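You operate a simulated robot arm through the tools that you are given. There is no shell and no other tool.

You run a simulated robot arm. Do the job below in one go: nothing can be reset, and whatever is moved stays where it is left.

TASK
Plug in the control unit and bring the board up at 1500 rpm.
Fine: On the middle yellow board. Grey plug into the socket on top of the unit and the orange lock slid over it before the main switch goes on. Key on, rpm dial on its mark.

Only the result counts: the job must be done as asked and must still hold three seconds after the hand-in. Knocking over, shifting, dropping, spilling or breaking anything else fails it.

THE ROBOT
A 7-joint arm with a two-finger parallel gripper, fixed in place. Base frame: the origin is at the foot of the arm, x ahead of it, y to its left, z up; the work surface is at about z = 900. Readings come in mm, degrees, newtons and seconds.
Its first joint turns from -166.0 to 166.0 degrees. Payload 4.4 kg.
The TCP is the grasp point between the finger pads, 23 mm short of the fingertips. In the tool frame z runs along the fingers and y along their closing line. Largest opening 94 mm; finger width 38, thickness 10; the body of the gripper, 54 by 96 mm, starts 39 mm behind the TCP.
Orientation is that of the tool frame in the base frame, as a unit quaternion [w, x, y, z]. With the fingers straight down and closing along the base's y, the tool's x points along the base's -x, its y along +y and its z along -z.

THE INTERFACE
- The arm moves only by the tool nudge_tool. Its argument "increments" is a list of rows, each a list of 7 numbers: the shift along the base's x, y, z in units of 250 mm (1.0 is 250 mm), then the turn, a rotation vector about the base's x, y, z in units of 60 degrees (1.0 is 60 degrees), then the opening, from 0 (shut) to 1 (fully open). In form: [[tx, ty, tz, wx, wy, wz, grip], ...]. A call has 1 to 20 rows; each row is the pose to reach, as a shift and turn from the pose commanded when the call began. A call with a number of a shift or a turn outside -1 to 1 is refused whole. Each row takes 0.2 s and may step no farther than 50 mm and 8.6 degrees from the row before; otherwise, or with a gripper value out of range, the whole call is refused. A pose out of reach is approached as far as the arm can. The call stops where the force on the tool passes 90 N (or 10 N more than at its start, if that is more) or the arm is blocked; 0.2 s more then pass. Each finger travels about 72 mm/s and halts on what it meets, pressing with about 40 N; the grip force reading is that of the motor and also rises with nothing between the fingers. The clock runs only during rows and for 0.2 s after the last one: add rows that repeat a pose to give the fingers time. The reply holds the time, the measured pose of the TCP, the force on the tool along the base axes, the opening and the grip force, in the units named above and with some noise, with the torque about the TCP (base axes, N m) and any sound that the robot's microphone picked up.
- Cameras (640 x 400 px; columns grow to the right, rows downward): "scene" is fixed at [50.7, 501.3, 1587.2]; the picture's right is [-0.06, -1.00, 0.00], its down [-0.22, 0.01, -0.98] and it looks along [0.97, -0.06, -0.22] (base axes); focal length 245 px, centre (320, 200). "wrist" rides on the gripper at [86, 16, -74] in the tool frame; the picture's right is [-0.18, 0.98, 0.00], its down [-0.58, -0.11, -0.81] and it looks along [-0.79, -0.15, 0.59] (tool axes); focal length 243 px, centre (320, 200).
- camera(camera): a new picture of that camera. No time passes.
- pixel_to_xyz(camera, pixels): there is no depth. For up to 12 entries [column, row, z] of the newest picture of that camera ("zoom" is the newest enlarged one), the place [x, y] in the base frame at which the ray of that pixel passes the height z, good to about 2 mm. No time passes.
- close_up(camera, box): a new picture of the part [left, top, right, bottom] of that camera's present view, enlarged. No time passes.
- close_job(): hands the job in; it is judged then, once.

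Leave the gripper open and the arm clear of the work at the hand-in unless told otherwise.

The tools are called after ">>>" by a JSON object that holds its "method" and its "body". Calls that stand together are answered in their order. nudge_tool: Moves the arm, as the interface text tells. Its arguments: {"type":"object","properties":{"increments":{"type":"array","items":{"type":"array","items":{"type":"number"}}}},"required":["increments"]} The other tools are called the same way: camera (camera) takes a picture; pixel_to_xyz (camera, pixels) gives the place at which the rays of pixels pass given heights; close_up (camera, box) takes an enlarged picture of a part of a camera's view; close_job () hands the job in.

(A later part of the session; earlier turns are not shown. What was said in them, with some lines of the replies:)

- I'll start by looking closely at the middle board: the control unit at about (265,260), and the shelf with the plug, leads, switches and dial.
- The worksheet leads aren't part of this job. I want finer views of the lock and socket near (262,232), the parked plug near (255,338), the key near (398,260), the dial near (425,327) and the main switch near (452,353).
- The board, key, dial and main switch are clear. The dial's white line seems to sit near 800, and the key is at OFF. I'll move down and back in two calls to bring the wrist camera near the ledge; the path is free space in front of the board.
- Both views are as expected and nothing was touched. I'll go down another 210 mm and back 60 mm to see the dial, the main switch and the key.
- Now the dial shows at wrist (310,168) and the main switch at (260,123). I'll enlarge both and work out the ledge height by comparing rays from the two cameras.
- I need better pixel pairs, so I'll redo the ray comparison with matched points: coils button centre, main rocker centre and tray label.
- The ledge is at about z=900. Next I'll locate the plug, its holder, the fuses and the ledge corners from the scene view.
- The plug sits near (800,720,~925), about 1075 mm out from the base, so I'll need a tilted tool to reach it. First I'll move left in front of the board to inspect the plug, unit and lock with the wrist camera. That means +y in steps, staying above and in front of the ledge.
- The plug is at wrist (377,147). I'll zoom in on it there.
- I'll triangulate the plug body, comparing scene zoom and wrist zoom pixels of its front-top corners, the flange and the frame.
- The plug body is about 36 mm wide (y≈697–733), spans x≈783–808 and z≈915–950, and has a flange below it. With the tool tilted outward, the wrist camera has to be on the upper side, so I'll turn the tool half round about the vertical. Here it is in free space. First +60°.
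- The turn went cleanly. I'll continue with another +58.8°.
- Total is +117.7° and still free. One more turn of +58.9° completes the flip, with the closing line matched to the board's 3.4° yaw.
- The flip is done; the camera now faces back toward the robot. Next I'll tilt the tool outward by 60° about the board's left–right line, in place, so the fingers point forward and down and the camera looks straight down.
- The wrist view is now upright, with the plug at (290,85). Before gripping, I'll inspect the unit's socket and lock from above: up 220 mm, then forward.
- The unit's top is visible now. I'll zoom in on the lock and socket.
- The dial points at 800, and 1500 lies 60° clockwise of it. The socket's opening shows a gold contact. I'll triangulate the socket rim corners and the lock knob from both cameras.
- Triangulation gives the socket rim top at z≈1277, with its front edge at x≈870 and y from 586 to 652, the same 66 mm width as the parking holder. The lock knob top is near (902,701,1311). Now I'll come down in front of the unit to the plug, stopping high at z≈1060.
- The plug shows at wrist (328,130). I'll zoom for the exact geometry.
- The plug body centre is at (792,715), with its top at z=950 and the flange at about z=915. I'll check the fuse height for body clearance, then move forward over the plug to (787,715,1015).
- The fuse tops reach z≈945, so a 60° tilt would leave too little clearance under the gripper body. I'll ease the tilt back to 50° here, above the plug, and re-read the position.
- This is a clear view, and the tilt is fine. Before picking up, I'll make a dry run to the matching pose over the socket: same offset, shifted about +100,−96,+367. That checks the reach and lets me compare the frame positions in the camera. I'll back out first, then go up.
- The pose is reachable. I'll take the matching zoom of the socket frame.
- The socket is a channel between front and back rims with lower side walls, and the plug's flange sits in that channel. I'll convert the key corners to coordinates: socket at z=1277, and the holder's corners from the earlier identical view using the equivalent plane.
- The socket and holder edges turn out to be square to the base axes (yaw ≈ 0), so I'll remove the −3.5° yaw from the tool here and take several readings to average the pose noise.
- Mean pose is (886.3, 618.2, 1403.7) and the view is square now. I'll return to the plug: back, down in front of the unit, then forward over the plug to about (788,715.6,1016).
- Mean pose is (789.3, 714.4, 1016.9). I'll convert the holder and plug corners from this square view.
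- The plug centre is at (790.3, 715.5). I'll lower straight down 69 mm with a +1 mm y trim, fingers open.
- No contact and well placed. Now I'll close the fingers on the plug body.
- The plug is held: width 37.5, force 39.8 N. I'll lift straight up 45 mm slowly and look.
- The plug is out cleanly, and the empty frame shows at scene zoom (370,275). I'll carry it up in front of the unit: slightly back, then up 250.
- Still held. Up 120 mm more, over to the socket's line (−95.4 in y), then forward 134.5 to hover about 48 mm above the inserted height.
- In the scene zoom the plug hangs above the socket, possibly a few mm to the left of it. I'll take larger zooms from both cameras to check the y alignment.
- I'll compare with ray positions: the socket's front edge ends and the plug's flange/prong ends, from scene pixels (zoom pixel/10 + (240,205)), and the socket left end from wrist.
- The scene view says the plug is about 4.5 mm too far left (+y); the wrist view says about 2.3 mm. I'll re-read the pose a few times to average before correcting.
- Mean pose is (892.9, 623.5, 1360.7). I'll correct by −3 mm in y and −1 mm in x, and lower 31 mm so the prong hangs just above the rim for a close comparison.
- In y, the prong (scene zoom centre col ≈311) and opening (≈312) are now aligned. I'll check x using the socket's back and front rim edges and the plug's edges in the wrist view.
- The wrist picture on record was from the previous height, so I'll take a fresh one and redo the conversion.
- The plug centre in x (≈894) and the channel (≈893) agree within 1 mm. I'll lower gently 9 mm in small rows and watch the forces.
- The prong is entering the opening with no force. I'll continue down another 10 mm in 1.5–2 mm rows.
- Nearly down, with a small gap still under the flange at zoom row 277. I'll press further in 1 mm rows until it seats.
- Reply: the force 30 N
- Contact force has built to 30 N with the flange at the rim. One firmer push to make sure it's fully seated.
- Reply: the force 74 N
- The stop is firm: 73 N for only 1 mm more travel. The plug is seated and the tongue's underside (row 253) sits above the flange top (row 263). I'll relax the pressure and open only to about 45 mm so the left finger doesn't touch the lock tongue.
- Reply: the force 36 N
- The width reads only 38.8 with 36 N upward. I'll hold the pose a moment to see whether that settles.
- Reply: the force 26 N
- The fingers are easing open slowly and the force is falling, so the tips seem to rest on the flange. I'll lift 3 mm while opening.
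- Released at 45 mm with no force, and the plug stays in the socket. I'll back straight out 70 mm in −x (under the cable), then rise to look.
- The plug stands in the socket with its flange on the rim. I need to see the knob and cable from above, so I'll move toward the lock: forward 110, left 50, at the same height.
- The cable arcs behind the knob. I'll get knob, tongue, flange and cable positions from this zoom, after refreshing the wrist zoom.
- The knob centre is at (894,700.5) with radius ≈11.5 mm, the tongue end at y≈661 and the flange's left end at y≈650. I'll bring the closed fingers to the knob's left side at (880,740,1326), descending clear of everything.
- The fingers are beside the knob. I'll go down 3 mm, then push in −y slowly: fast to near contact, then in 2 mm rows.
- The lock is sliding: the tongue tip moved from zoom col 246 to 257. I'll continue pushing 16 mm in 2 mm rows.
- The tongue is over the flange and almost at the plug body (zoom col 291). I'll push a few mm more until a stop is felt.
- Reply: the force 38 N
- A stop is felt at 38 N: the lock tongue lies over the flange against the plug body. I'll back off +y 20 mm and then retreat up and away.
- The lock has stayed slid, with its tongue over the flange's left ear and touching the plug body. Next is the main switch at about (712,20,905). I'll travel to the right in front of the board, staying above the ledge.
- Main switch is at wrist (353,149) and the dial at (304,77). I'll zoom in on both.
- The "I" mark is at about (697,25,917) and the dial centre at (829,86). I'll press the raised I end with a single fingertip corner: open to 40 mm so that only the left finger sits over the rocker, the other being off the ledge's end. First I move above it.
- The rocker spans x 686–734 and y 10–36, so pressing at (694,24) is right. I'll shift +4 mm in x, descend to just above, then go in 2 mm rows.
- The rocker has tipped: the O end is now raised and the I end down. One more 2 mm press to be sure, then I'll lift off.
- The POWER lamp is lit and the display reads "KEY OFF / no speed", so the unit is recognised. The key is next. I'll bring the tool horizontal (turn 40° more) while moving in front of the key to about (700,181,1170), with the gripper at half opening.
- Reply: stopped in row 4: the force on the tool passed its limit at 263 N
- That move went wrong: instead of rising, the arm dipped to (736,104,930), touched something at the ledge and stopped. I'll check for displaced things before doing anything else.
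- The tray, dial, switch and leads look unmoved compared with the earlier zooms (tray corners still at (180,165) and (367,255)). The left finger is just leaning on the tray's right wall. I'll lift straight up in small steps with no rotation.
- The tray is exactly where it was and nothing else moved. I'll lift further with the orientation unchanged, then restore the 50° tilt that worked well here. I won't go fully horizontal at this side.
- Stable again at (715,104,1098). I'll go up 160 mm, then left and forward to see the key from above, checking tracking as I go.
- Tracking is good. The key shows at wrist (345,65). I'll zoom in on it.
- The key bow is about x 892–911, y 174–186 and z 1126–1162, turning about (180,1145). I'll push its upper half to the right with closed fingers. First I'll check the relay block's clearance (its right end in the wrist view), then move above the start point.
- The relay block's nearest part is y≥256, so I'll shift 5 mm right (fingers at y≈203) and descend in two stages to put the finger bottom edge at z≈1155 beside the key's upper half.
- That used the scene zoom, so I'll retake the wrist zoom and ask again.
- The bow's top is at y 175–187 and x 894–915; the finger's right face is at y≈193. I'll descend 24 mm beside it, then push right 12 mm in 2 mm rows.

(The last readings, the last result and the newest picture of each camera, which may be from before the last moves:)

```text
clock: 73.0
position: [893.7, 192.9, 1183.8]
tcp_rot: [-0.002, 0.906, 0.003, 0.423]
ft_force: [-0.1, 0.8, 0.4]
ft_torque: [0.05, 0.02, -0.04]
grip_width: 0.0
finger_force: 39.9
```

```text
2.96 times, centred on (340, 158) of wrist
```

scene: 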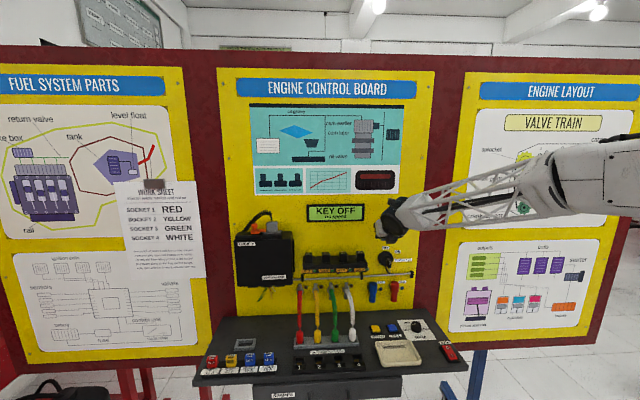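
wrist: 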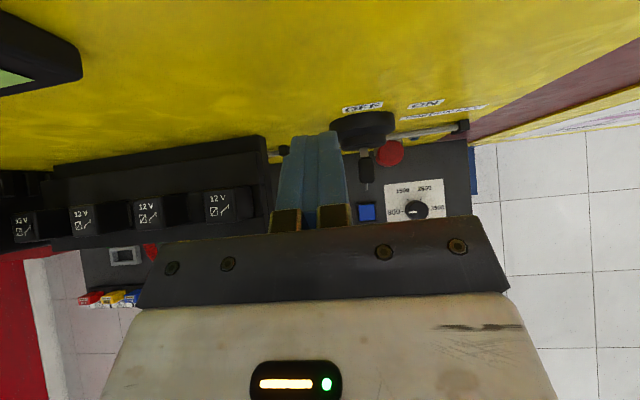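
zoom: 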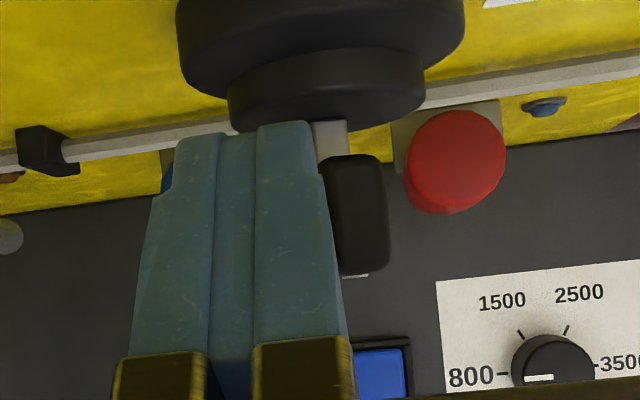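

The key is starting to tilt clockwise with almost no force. I'll keep pushing right 10 mm more.

>>> {"method": "nudge_tool", "body": {"increments": [[0, -0.008, 0, 0, 0, 0, 0], [0, -0.016, 0, 0, 0, 0, 0], [0, -0.024, 0, 0, 0, 0, 0], [0, -0.032, 0, 0, 0, 0, 0], [0, -0.04, 0, 0, 0, 0, 0]]}}

>>> {"method": "camera", "body": {"camera": "scene"}}

>>> {"method": "close_up", "body": {"camera": "scene", "box": [365, 225, 425, 280]}}

>>> {"method": "close_up", "body": {"camera": "wrist", "box": [240, 90, 440, 225]}}

```text
clock: 74.2
position: [893.4, 181.6, 1182.8]
tcp_rot: [-0.001, 0.907, 0.002, 0.422]
ft_force: [0.5, 0.5, -0.3]
ft_torque: [0.0, 0.01, 0.01]
grip_width: 0.0
finger_force: 40.0
```

```text
taken
```

scene: 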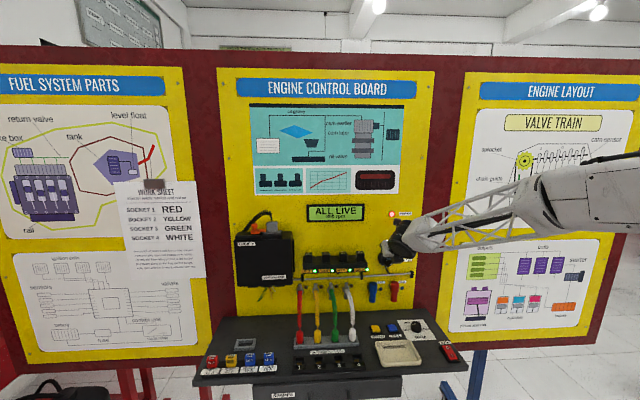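

```text
7.27 times, centred on (395, 252) of scene
```

zoom: 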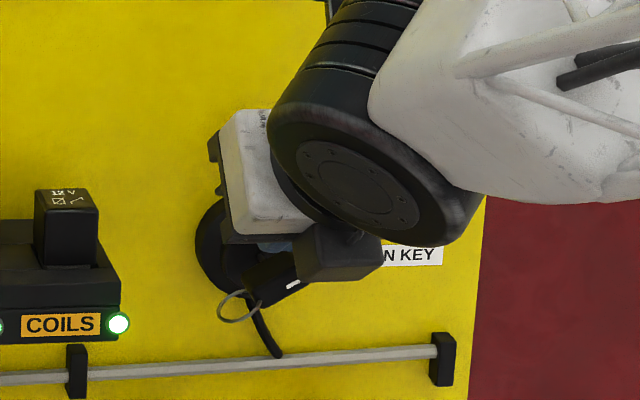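

```text
2.96 times, centred on (340, 158) of wrist
```

zoom: 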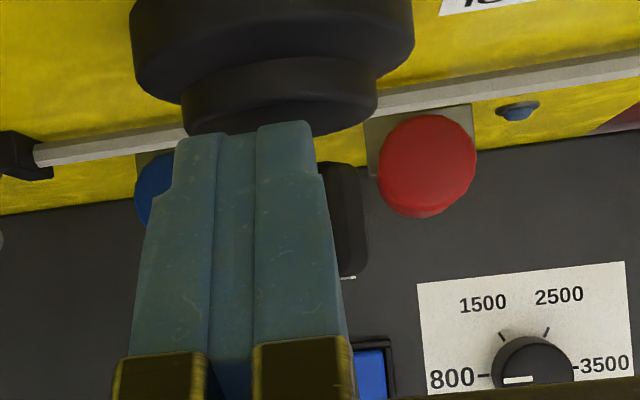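

The display now reads "ALL LIVE" and the lamps are lit: the key is ON. I'll back off leftward and up, then check that it stays on.

>>> {"method": "nudge_tool", "body": {"increments": [[0, 0.03, 0, 0, 0, 0, 0], [0, 0.07, 0.04, 0, 0, 0, 0], [-0.04, 0.08, 0.14, 0, 0, 0, 0], [-0.14, 0.08, 0.26, 0, 0, 0, 0], [-0.3, 0.06, 0.34, 0, 0, 0, 0], [-0.46, 0.0, 0.36, 0, 0, 0, 0], [-0.62, -0.06, 0.36, 0, 0, 0, 0]]}}

>>> {"method": "camera", "body": {"camera": "scene"}}

>>> {"method": "close_up", "body": {"camera": "scene", "box": [290, 190, 430, 290]}}

>>> {"method": "camera", "body": {"camera": "wrist"}}

```text
clock: 75.8
position: [740.2, 166.4, 1271.4]
tcp_rot: [0.0, 0.906, 0.002, 0.422]
ft_force: [-1.5, 0.1, 0.7]
ft_torque: [0.0, -0.01, -0.02]
grip_width: 0.0
finger_force: 40.2
```

```text
taken
```

scene: 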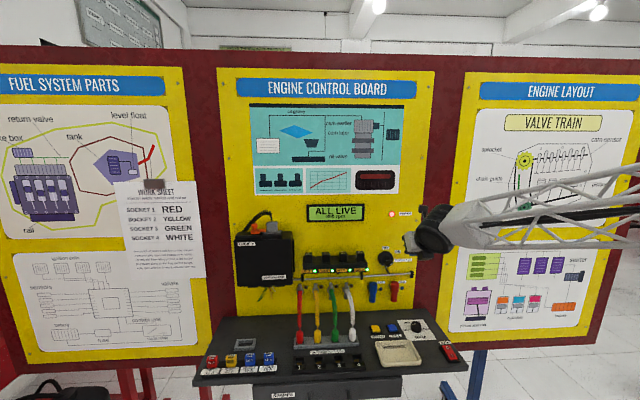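

```text
4.00 times, centred on (360, 240) of scene
```

zoom: 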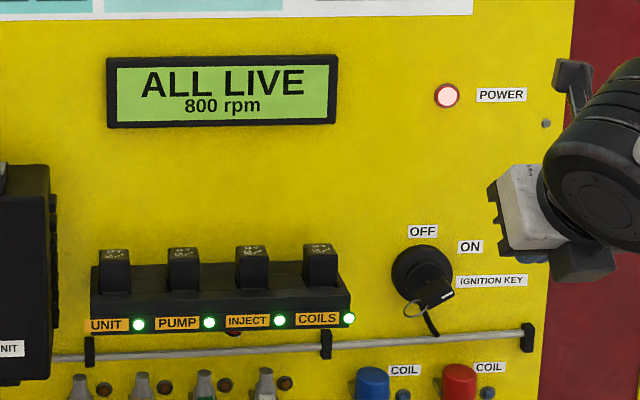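

```text
taken
```

wrist: 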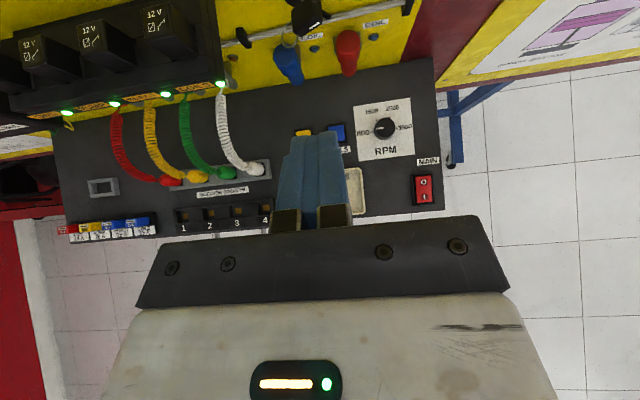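

The display reads "ALL LIVE 800 rpm", so only the dial remains: 60° clockwise from 800 to 1500. I'll bring the tool upright here in free space (turn back 50°) while pulling back 40 mm.

>>> {"method": "nudge_tool", "body": {"increments": [[-0.04, 0, 0, 0, 0.14, 0, 0], [-0.08, 0, 0, 0, 0.28, 0, 0], [-0.12, 0, 0, 0, 0.42, 0, 0], [-0.16, 0, 0, 0, 0.56, 0, 0], [-0.16, 0, 0, 0, 0.7, 0, 0], [-0.16, 0, 0, 0, 0.833, 0, 0.3], [-0.16, 0, 0, 0, 0.833, 0, 0.6]]}}

>>> {"method": "camera", "body": {"camera": "scene"}}

```text
clock: 77.4
position: [698.6, 166.3, 1273.7]
tcp_rot: [-0.002, 1.0, 0.002, -0.001]
ft_force: [0.0, -0.2, 0.9]
ft_torque: [-0.03, -0.05, 0.01]
grip_width: 56.5
finger_force: 0.1
```

```text
taken
```

scene: 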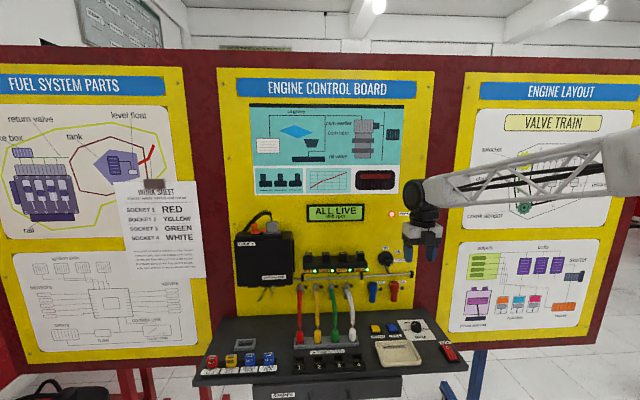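

Upright at (698.6,166.3,1273.7). Next I'll unwind about the vertical by −110° in two calls, so the camera stays away from the board while I turn the dial a further −60°.

>>> {"method": "nudge_tool", "body": {"increments": [[0, 0, 0, 0, 0, -0.14, 0.6], [0, 0, 0, 0, 0, -0.28, 0.6], [0, 0, 0, 0, 0, -0.42, 0.6], [0, 0, 0, 0, 0, -0.56, 0.6], [0, 0, 0, 0, 0, -0.7, 0.6], [0, 0, 0, 0, 0, -0.84, 0.6], [0, 0, 0, 0, 0, -0.917, 0.6]]}}

>>> {"method": "nudge_tool", "body": {"increments": [[0, 0, 0, 0, 0, -0.14, 0.6], [0, 0, 0, 0, 0, -0.28, 0.6], [0, 0, 0, 0, 0, -0.42, 0.6], [0, 0, 0, 0, 0, -0.56, 0.6], [0, 0, 0, 0, 0, -0.7, 0.6], [0, 0, 0, 0, 0, -0.84, 0.6], [0, 0, 0, 0, 0, -0.917, 0.6]]}}

>>> {"method": "camera", "body": {"camera": "wrist"}}

>>> {"method": "camera", "body": {"camera": "scene"}}

```text
clock: 79.0
position: [697.6, 166.4, 1272.6]
tcp_rot: [-0.002, 0.887, -0.461, 0.001]
ft_force: [-0.5, -0.7, -0.3]
ft_torque: [-0.01, 0.01, -0.03]
grip_width: 56.3
finger_force: 0.0
```

```text
clock: 80.6
position: [699.3, 167.1, 1273.4]
tcp_rot: [0.002, -0.574, 0.819, -0.002]
ft_force: [0.1, -0.4, 0.2]
ft_torque: [-0.01, 0.02, 0.01]
grip_width: 56.6
finger_force: 0.0
```

```text
taken
```

wrist: 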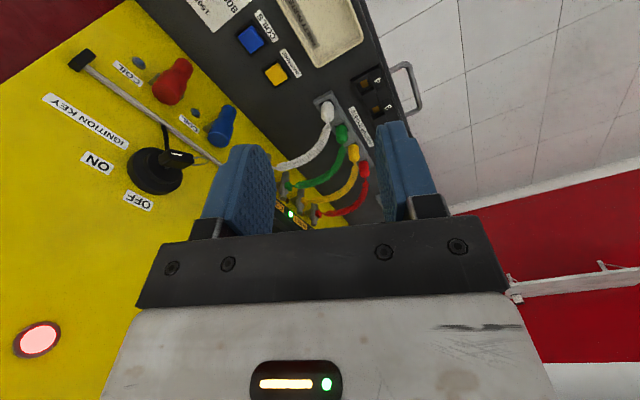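

```text
taken
```

scene: 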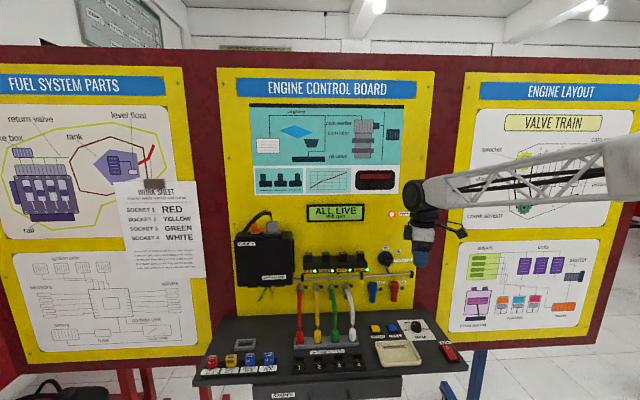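

Yaw is now −110°. I'll move over the dial: to about (829,86,1060).

>>> {"method": "nudge_tool", "body": {"increments": [[0.06, -0.06, -0.14, 0, 0, 0, 0.7], [0.12, -0.12, -0.28, 0, 0, 0, 0.7], [0.2, -0.18, -0.42, 0, 0, 0, 0.7], [0.3, -0.24, -0.56, 0, 0, 0, 0.7], [0.4, -0.3, -0.68, 0, 0, 0, 0.7], [0.5, -0.324, -0.78, 0, 0, 0, 0.7], [0.52, -0.324, -0.852, 0, 0, 0, 0.7], [0.52, -0.324, -0.852, 0, 0, 0, 0.7]]}}

>>> {"method": "camera", "body": {"camera": "wrist"}}

>>> {"method": "camera", "body": {"camera": "scene"}}

>>> {"method": "close_up", "body": {"camera": "wrist", "box": [220, 60, 420, 220]}}

```text
clock: 82.4
position: [825.5, 85.7, 1062.4]
tcp_rot: [0.001, -0.574, 0.819, -0.002]
ft_force: [-0.7, -0.5, 0.3]
ft_torque: [0.0, 0.0, 0.0]
grip_width: 65.8
finger_force: 0.1
```

```text
taken
```

wrist: 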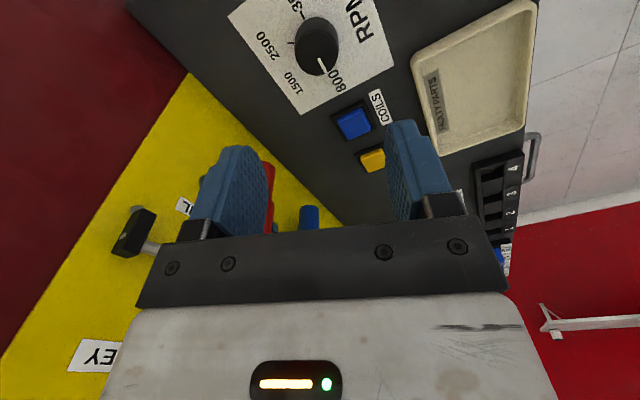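

```text
taken
```

scene: 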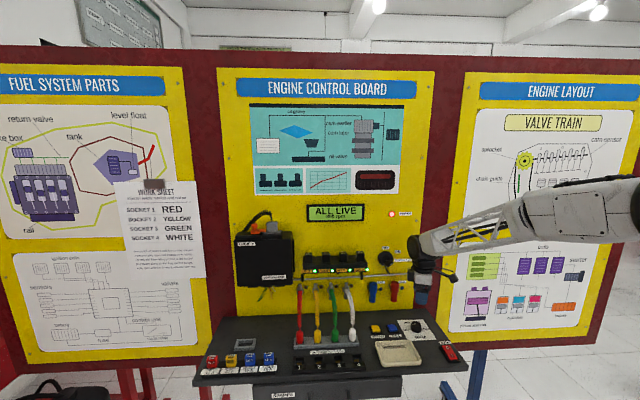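

```text
2.50 times, centred on (320, 140) of wrist
```

zoom: 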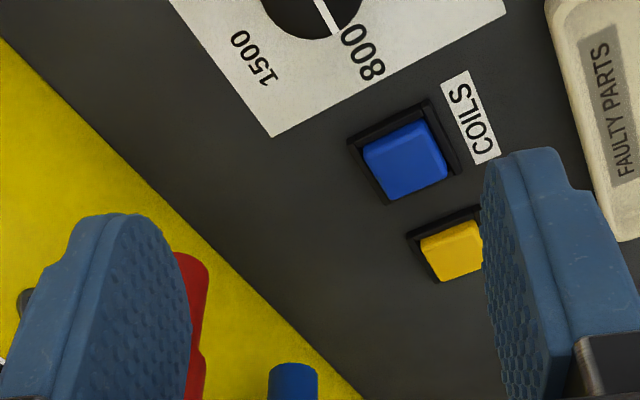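

The dial is at wrist (317,45). I'll zoom in and compute its centre.

>>> {"method": "close_up", "body": {"camera": "wrist", "box": [240, 0, 400, 100]}}

>>> {"method": "pixel_to_xyz", "body": {"camera": "wrist", "pixels": [[317, 40, 927], [317, 46, 927], [317, 46, 915], [322, 66, 927], [334, 72, 901], [291, 42, 901]]}}

```text
4.00 times, centred on (320, 50) of wrist
```

zoom: 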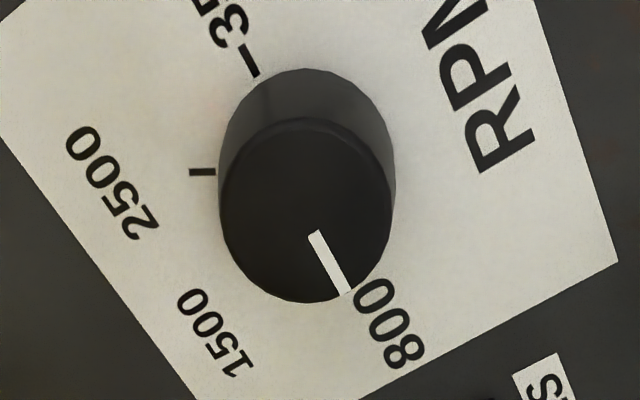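

```text
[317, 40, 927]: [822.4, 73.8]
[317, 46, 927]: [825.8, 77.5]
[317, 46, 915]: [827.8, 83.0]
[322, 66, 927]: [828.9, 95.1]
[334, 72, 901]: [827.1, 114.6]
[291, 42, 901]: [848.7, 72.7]
```

>>> {"method": "pixel_to_xyz", "body": {"camera": "wrist", "pixels": [[316.25, 52.5, 925], [316.25, 52.5, 930], [295.5, 50, 925], [338, 52, 925], [312, 30, 925], [320, 75, 925], [302.25, 15, 901], [290.5, 43, 901]]}}

>>> {"method": "pixel_to_xyz", "body": {"camera": "scene", "pixels": [[416.5, 324, 925], [416.5, 324, 930]]}}

```text
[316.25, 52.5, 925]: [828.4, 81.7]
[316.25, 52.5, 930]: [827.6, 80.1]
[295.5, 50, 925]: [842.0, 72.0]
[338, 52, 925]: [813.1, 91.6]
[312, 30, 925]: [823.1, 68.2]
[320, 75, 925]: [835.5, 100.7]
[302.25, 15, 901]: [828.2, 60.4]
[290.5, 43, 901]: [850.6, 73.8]
```

```text
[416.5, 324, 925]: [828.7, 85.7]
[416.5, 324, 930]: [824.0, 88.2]
```

The dial centre is about (829.5,85), diameter 35 mm, top at z≈922. I'll check the tray and coils button positions so the open fingers clear them.

>>> {"method": "pixel_to_xyz", "body": {"camera": "wrist", "pixels": [[413, 65, 915], [437, 157, 915], [333, 117, 910], [360, 105, 910], [535, 3, 915]]}}

```text
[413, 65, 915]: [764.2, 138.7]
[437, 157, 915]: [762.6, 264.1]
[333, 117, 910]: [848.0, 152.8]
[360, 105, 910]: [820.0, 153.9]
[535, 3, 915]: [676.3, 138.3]
```

All clear: the tray corner is at (764,138) and the coils button at y≥150. I'll align and lower over the dial to TCP z≈929.

>>> {"method": "nudge_tool", "body": {"increments": [[0.014, -0.002, -0.15, 0, 0, 0, 0.7], [0.014, -0.002, -0.3, 0, 0, 0, 0.7], [0.014, -0.002, -0.42, 0, 0, 0, 0.7], [0.014, -0.002, -0.5, 0, 0, 0, 0.7], [0.014, -0.002, -0.532, 0, 0, 0, 0.7], [0.014, -0.002, -0.532, 0, 0, 0, 0.7]]}}

>>> {"method": "camera", "body": {"camera": "wrist"}}

>>> {"method": "close_up", "body": {"camera": "wrist", "box": [180, 90, 480, 260]}}

>>> {"method": "close_up", "body": {"camera": "scene", "box": [385, 290, 465, 350]}}

```text
clock: 83.8
position: [832.3, 85.4, 928.8]
tcp_rot: [0.001, -0.574, 0.819, -0.002]
ft_force: [0.4, -0.2, 0.0]
ft_torque: [0.03, 0.01, -0.04]
grip_width: 65.9
finger_force: 0.0
```

```text
taken
```

wrist: 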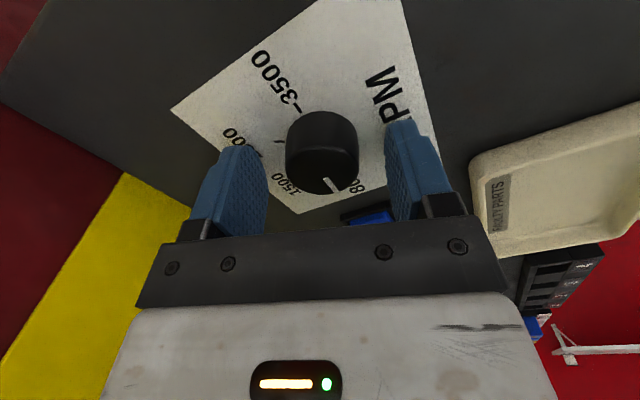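

```text
2.13 times, centred on (330, 175) of wrist
```

zoom: 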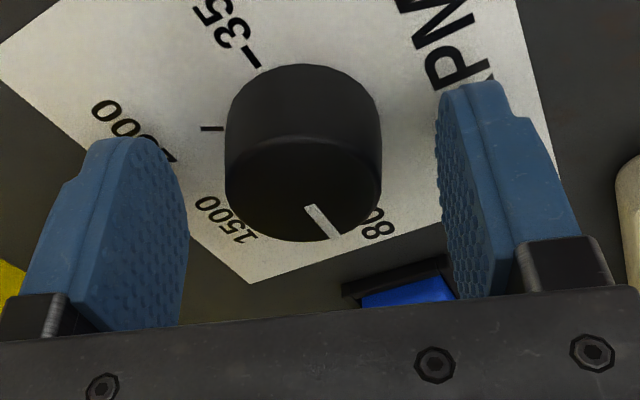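

```text
6.67 times, centred on (425, 320) of scene
```

zoom: 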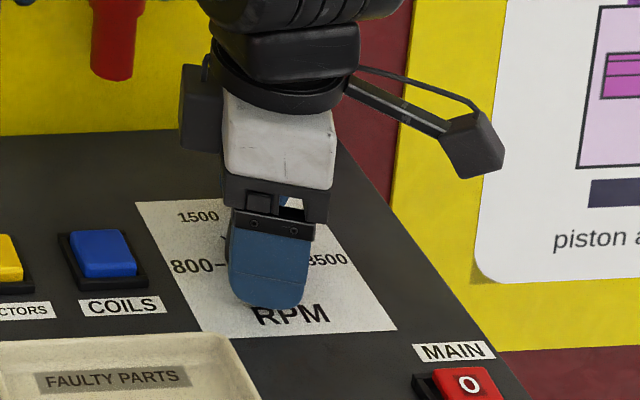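

>>> {"method": "pixel_to_xyz", "body": {"camera": "wrist", "pixels": [[322, 170.3, 922], [286.5, 163, 922], [358, 163, 922], [322, 145.5, 922], [322, 193.5, 922], [322, 170.3, 917]]}}

```text
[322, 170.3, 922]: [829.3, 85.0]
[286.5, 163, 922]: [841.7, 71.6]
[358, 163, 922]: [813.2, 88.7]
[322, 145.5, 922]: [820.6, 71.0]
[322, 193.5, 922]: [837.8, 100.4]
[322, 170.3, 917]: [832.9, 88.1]
```

The knob centre reads (829.3,85.0), right between the fingers. Closing on it.

>>> {"method": "nudge_tool", "body": {"increments": [[-0.002, 0, 0, 0, 0, 0, 0.45], [-0.002, 0, 0, 0, 0, 0, 0.2], [-0.002, 0, 0, 0, 0, 0, 0], [-0.002, 0, 0, 0, 0, 0, 0], [-0.002, 0, 0, 0, 0, 0, 0]]}}

>>> {"method": "close_up", "body": {"camera": "wrist", "box": [180, 90, 480, 260]}}

```text
clock: 85.0
position: [830.9, 86.3, 928.7]
tcp_rot: [0.001, -0.574, 0.819, -0.002]
ft_force: [-30.3, 7.4, 8.9]
ft_torque: [0.14, 0.73, -0.05]
grip_width: 36.9
finger_force: 45.7
```

```text
2.13 times, centred on (330, 175) of wrist
```

zoom: 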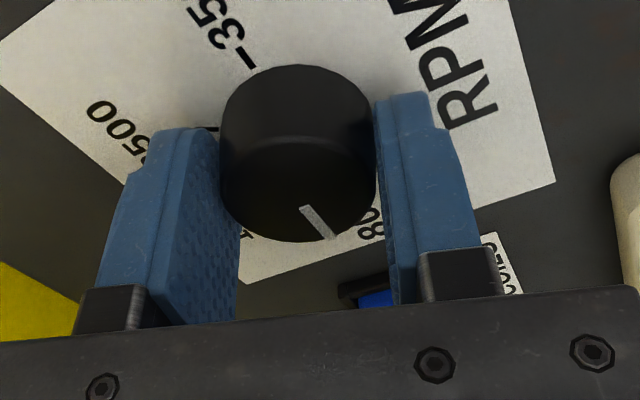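

Gripped at 36.9 mm, but the knob pushes the tool 30 N toward −x, so I'm a little too far forward. I'll relax by shifting 1.5 mm along the closing line.

>>> {"method": "nudge_tool", "body": {"increments": [[-0.004, 0.0015, 0, 0, 0, 0, 0], [-0.006, 0.002, 0, 0, 0, 0, 0], [-0.006, 0.002, 0, 0, 0, 0, 0]]}}

```text
clock: 85.8
position: [830.5, 86.1, 928.6]
tcp_rot: [0.002, -0.574, 0.819, -0.001]
ft_force: [4.2, 11.6, 0.7]
ft_torque: [0.25, -0.11, -0.02]
grip_width: 36.9
finger_force: 45.0
```

Balanced well enough now. I'll turn −30° (clockwise from above) and check the dial and display.

>>> {"method": "nudge_tool", "body": {"increments": [[0, 0, 0, 0, 0, -0.1, 0], [0, 0, 0, 0, 0, -0.2, 0], [0, 0, 0, 0, 0, -0.3, 0], [0, 0, 0, 0, 0, -0.4, 0], [0, 0, 0, 0, 0, -0.5, 0], [0, 0, 0, 0, 0, -0.5, 0]]}}

>>> {"method": "close_up", "body": {"camera": "wrist", "box": [180, 90, 480, 260]}}

>>> {"method": "close_up", "body": {"camera": "scene", "box": [300, 195, 380, 235]}}

```text
clock: 87.2
position: [831.3, 86.0, 928.0]
tcp_rot: [0.001, -0.342, 0.94, -0.002]
ft_force: [29.5, -7.0, 3.7]
ft_torque: [-0.1, -0.69, 0.01]
grip_width: 37.1
finger_force: 44.8
```

```text
2.13 times, centred on (330, 175) of wrist
```

zoom: 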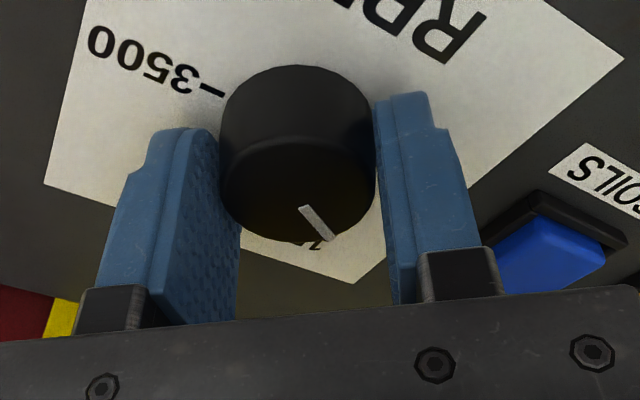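

```text
8.00 times, centred on (340, 215) of scene
```

zoom: 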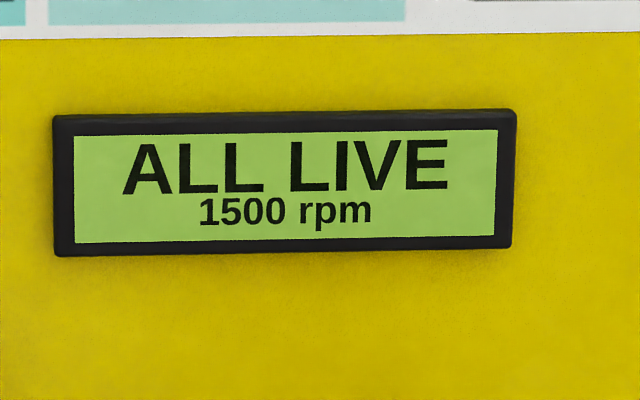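

It follows: the display already shows 1500 rpm halfway (nearest step). The mark itself lies at 60°, so I'll turn the remaining 30° with a small +1 mm x relief.

>>> {"method": "nudge_tool", "body": {"increments": [[0.002, 0, 0, 0, 0, -0.1, 0], [0.004, 0, 0, 0, 0, -0.2, 0], [0.004, 0, 0, 0, 0, -0.3, 0], [0.004, 0, 0, 0, 0, -0.4, 0], [0.004, 0, 0, 0, 0, -0.5, 0], [0.004, 0, 0, 0, 0, -0.5, 0]]}}

>>> {"method": "close_up", "body": {"camera": "wrist", "box": [180, 90, 480, 260]}}

>>> {"method": "close_up", "body": {"camera": "scene", "box": [300, 195, 380, 235]}}

```text
clock: 88.6
position: [832.5, 85.8, 928.8]
tcp_rot: [0.0, -0.088, 0.996, -0.001]
ft_force: [-8.0, -34.3, 23.2]
ft_torque: [-1.02, 0.81, 0.01]
grip_width: 37.0
finger_force: 45.1
```

```text
2.13 times, centred on (330, 175) of wrist
```

zoom: 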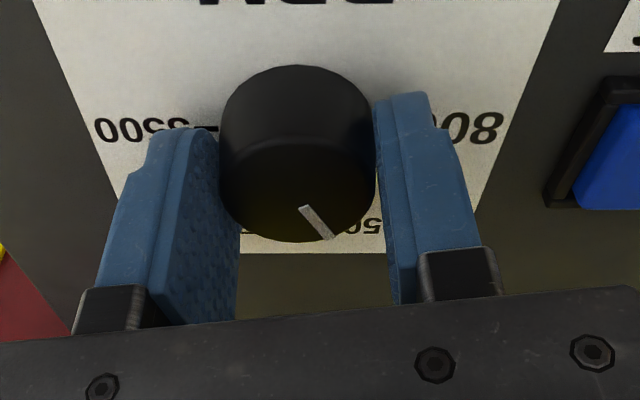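

```text
8.00 times, centred on (340, 215) of scene
```

zoom: 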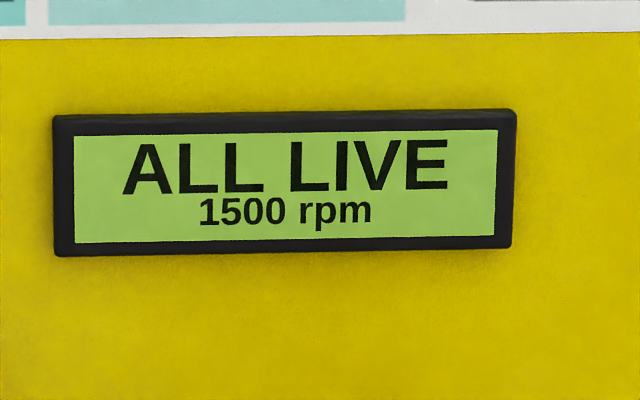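

The hand has turned 60.0° in total and the display reads 1500 rpm. I'll open, then lift straight up and check the pointer against its mark.

>>> {"method": "nudge_tool", "body": {"increments": [[0, 0, 0, 0, 0, 0, 0.5], [0, 0, 0, 0, 0, 0, 0.7], [0, 0, 0, 0, 0, 0, 0.7]]}}

>>> {"method": "nudge_tool", "body": {"increments": [[0, 0, 0.08, 0, 0, 0, 0.7], [0, 0, 0.24, 0, 0, 0, 0.7], [-0.1, 0, 0.4, 0, 0, 0, 0.7], [-0.24, 0, 0.52, 0, 0, 0, 0.7], [-0.4, 0, 0.62, 0, 0, 0, 0.7], [-0.56, 0, 0.7, 0, 0, 0, 0.7]]}}

>>> {"method": "camera", "body": {"camera": "wrist"}}

>>> {"method": "camera", "body": {"camera": "scene"}}

```text
clock: 89.4
position: [831.9, 85.8, 926.3]
tcp_rot: [0.0, -0.088, 0.996, -0.002]
ft_force: [-0.1, 0.8, 0.0]
ft_torque: [0.01, 0.03, -0.04]
grip_width: 65.8
finger_force: 0.0
```

```text
clock: 90.8
position: [691.5, 85.6, 1102.7]
tcp_rot: [-0.001, -0.088, 0.996, -0.002]
ft_force: [0.5, -0.7, -2.0]
ft_torque: [-0.02, -0.03, -0.01]
grip_width: 65.8
finger_force: 0.0
```

```text
taken
```

wrist: 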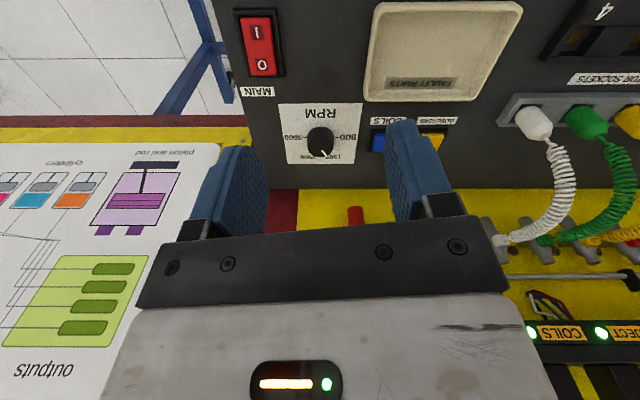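

```text
taken
```

scene: 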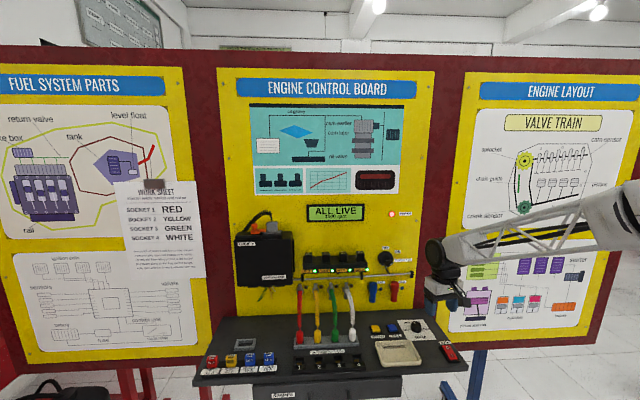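

Next I'll zoom in on the dial pointer, plus the lock, the display and the rest of the ledge.

>>> {"method": "close_up", "body": {"camera": "scene", "box": [395, 305, 445, 350]}}

>>> {"method": "close_up", "body": {"camera": "wrist", "box": [270, 95, 380, 170]}}

>>> {"method": "close_up", "body": {"camera": "scene", "box": [230, 205, 310, 255]}}

>>> {"method": "close_up", "body": {"camera": "scene", "box": [290, 190, 430, 290]}}

>>> {"method": "close_up", "body": {"camera": "scene", "box": [190, 300, 330, 400]}}

>>> {"method": "close_up", "body": {"camera": "scene", "box": [340, 300, 480, 400]}}

```text
8.89 times, centred on (420, 328) of scene
```

zoom: 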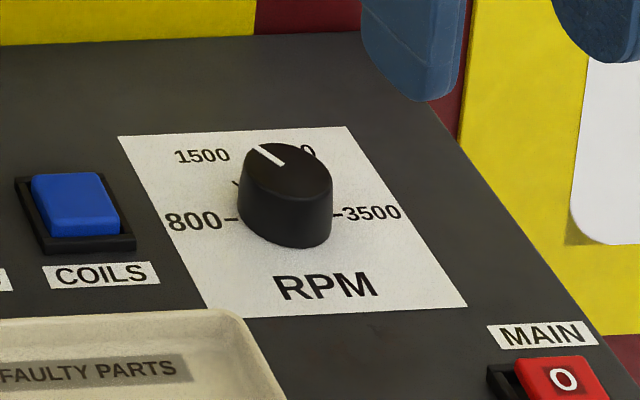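

```text
5.33 times, centred on (325, 132) of wrist
```

zoom: 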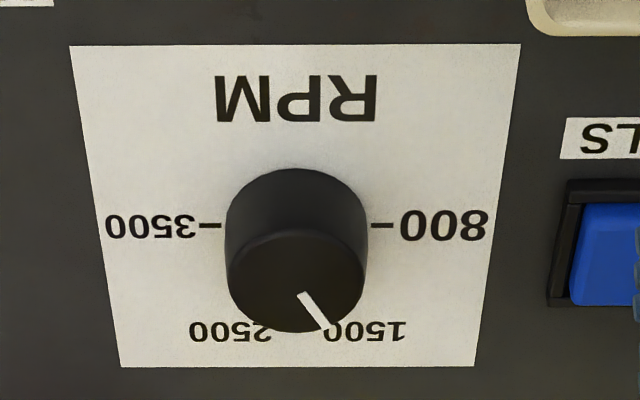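

```text
8.00 times, centred on (270, 230) of scene
```

zoom: 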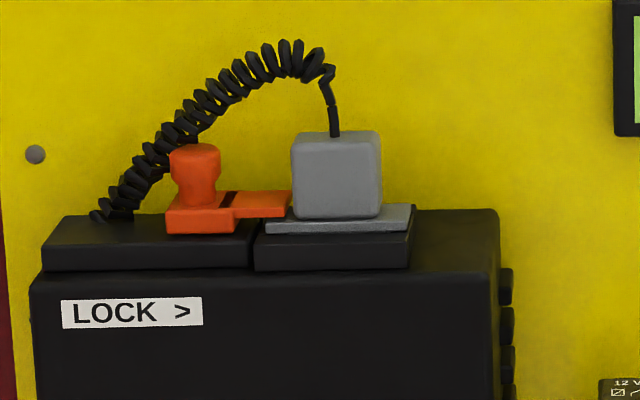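

```text
4.00 times, centred on (360, 240) of scene
```

zoom: 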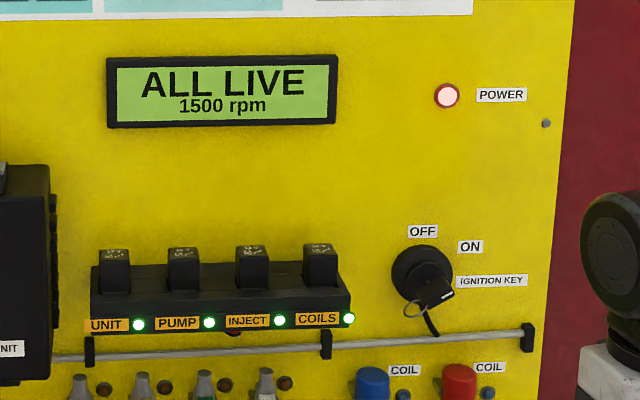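

```text
4.00 times, centred on (260, 350) of scene
```

zoom: 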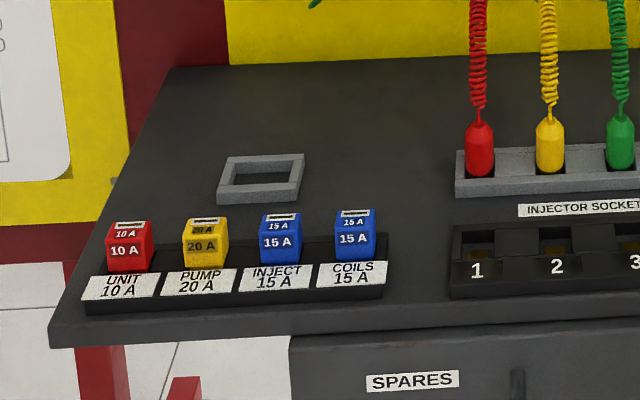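

```text
4.00 times, centred on (410, 350) of scene
```

zoom: 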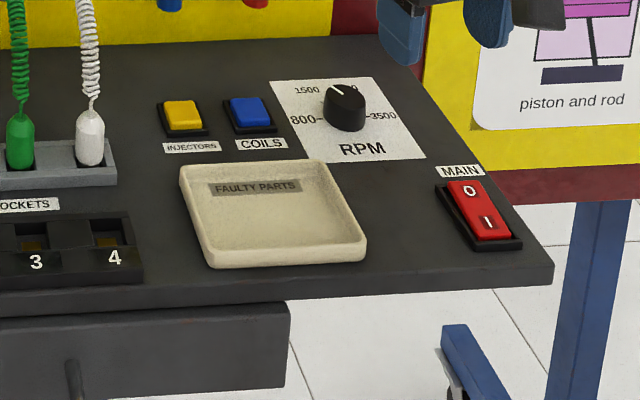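

Everything reads correctly. The display shows "ALL LIVE 1500 rpm", the pointer is on the 1500 mark (about 60°), the plug is seated with the lock over its flange, the key is ON and main is at I. The tray, fuses and leads are undisturbed. I'll move the arm clear, up and back, with the gripper open.

>>> {"method": "nudge_tool", "body": {"increments": [[-0.06, 0, 0.12, 0, 0, 0, 1], [-0.12, 0, 0.24, 0, 0, 0, 1], [-0.18, 0, 0.36, 0, 0, 0, 1], [-0.24, 0, 0.48, 0, 0, 0, 1], [-0.3, 0, 0.6, 0, 0, 0, 1], [-0.3, 0, 0.6, 0, 0, 0, 1]]}}

>>> {"method": "camera", "body": {"camera": "scene"}}

>>> {"method": "close_up", "body": {"camera": "scene", "box": [230, 195, 430, 290]}}

```text
clock: 92.2
position: [616.8, 85.8, 1251.7]
tcp_rot: [0.0, -0.088, 0.996, -0.002]
ft_force: [0.9, 0.6, -0.4]
ft_torque: [0.02, -0.01, 0.01]
grip_width: 93.9
finger_force: 0.1
```

```text
taken
```

scene: 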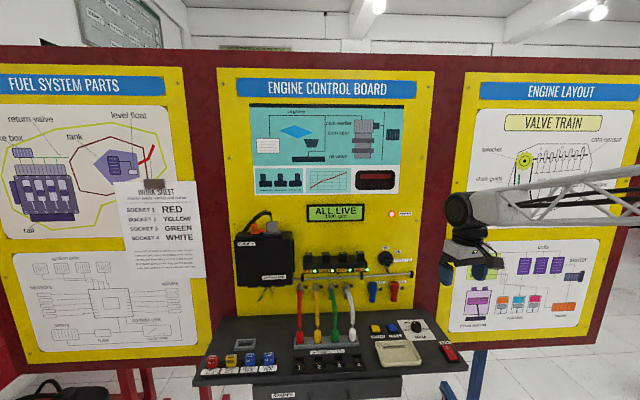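

```text
3.20 times, centred on (330, 242) of scene
```

zoom: 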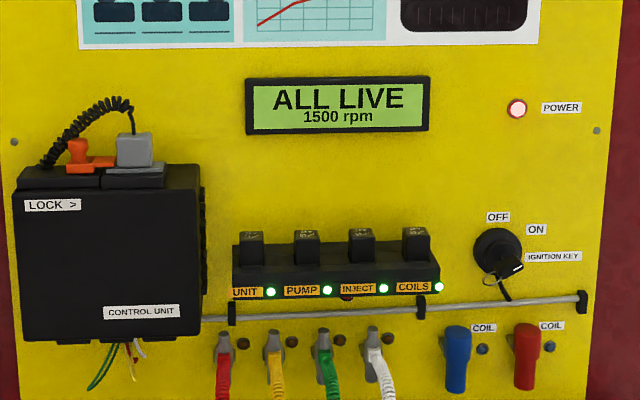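

The arm is clear, the gripper is open at 93.9 mm, and the board reads "ALL LIVE 1500 rpm" with the power and all circuit lamps lit. Handing in.

>>> {"method": "close_job", "body": {}}

```text
The job is handed in.
```

The control unit is plugged in and locked, and the board is running: the display reads "ALL LIVE 1500 rpm". The job is handed in, but the reply gave no verdict.

- **Plug and lock:** The grey plug is seated in the socket on top of the unit. I slid the orange lock over its flange before switching anything on, until its tongue stopped against the plug body.
- **Main switch:** I pressed it to I after the lock was on, and the POWER lamp lit.
- **Key:** It's at ON and stayed there when I let go. All four circuit lamps (unit, pump, inject, coils) are lit.
- **RPM dial:** I turned it 60° clockwise from 800, and the pointer lines up with the 1500 mark.

**One unplanned contact:** on the way to the key the arm dipped unexpectedly and hit the ledge beside the faulty-parts tray, with a peak of 263 N on the tool. The arm stopped by itself. In before-and-after close-ups, the tray, buttons, dial, leads and main switch show no movement.

At hand-in the arm was clear of the board with the gripper fully open.
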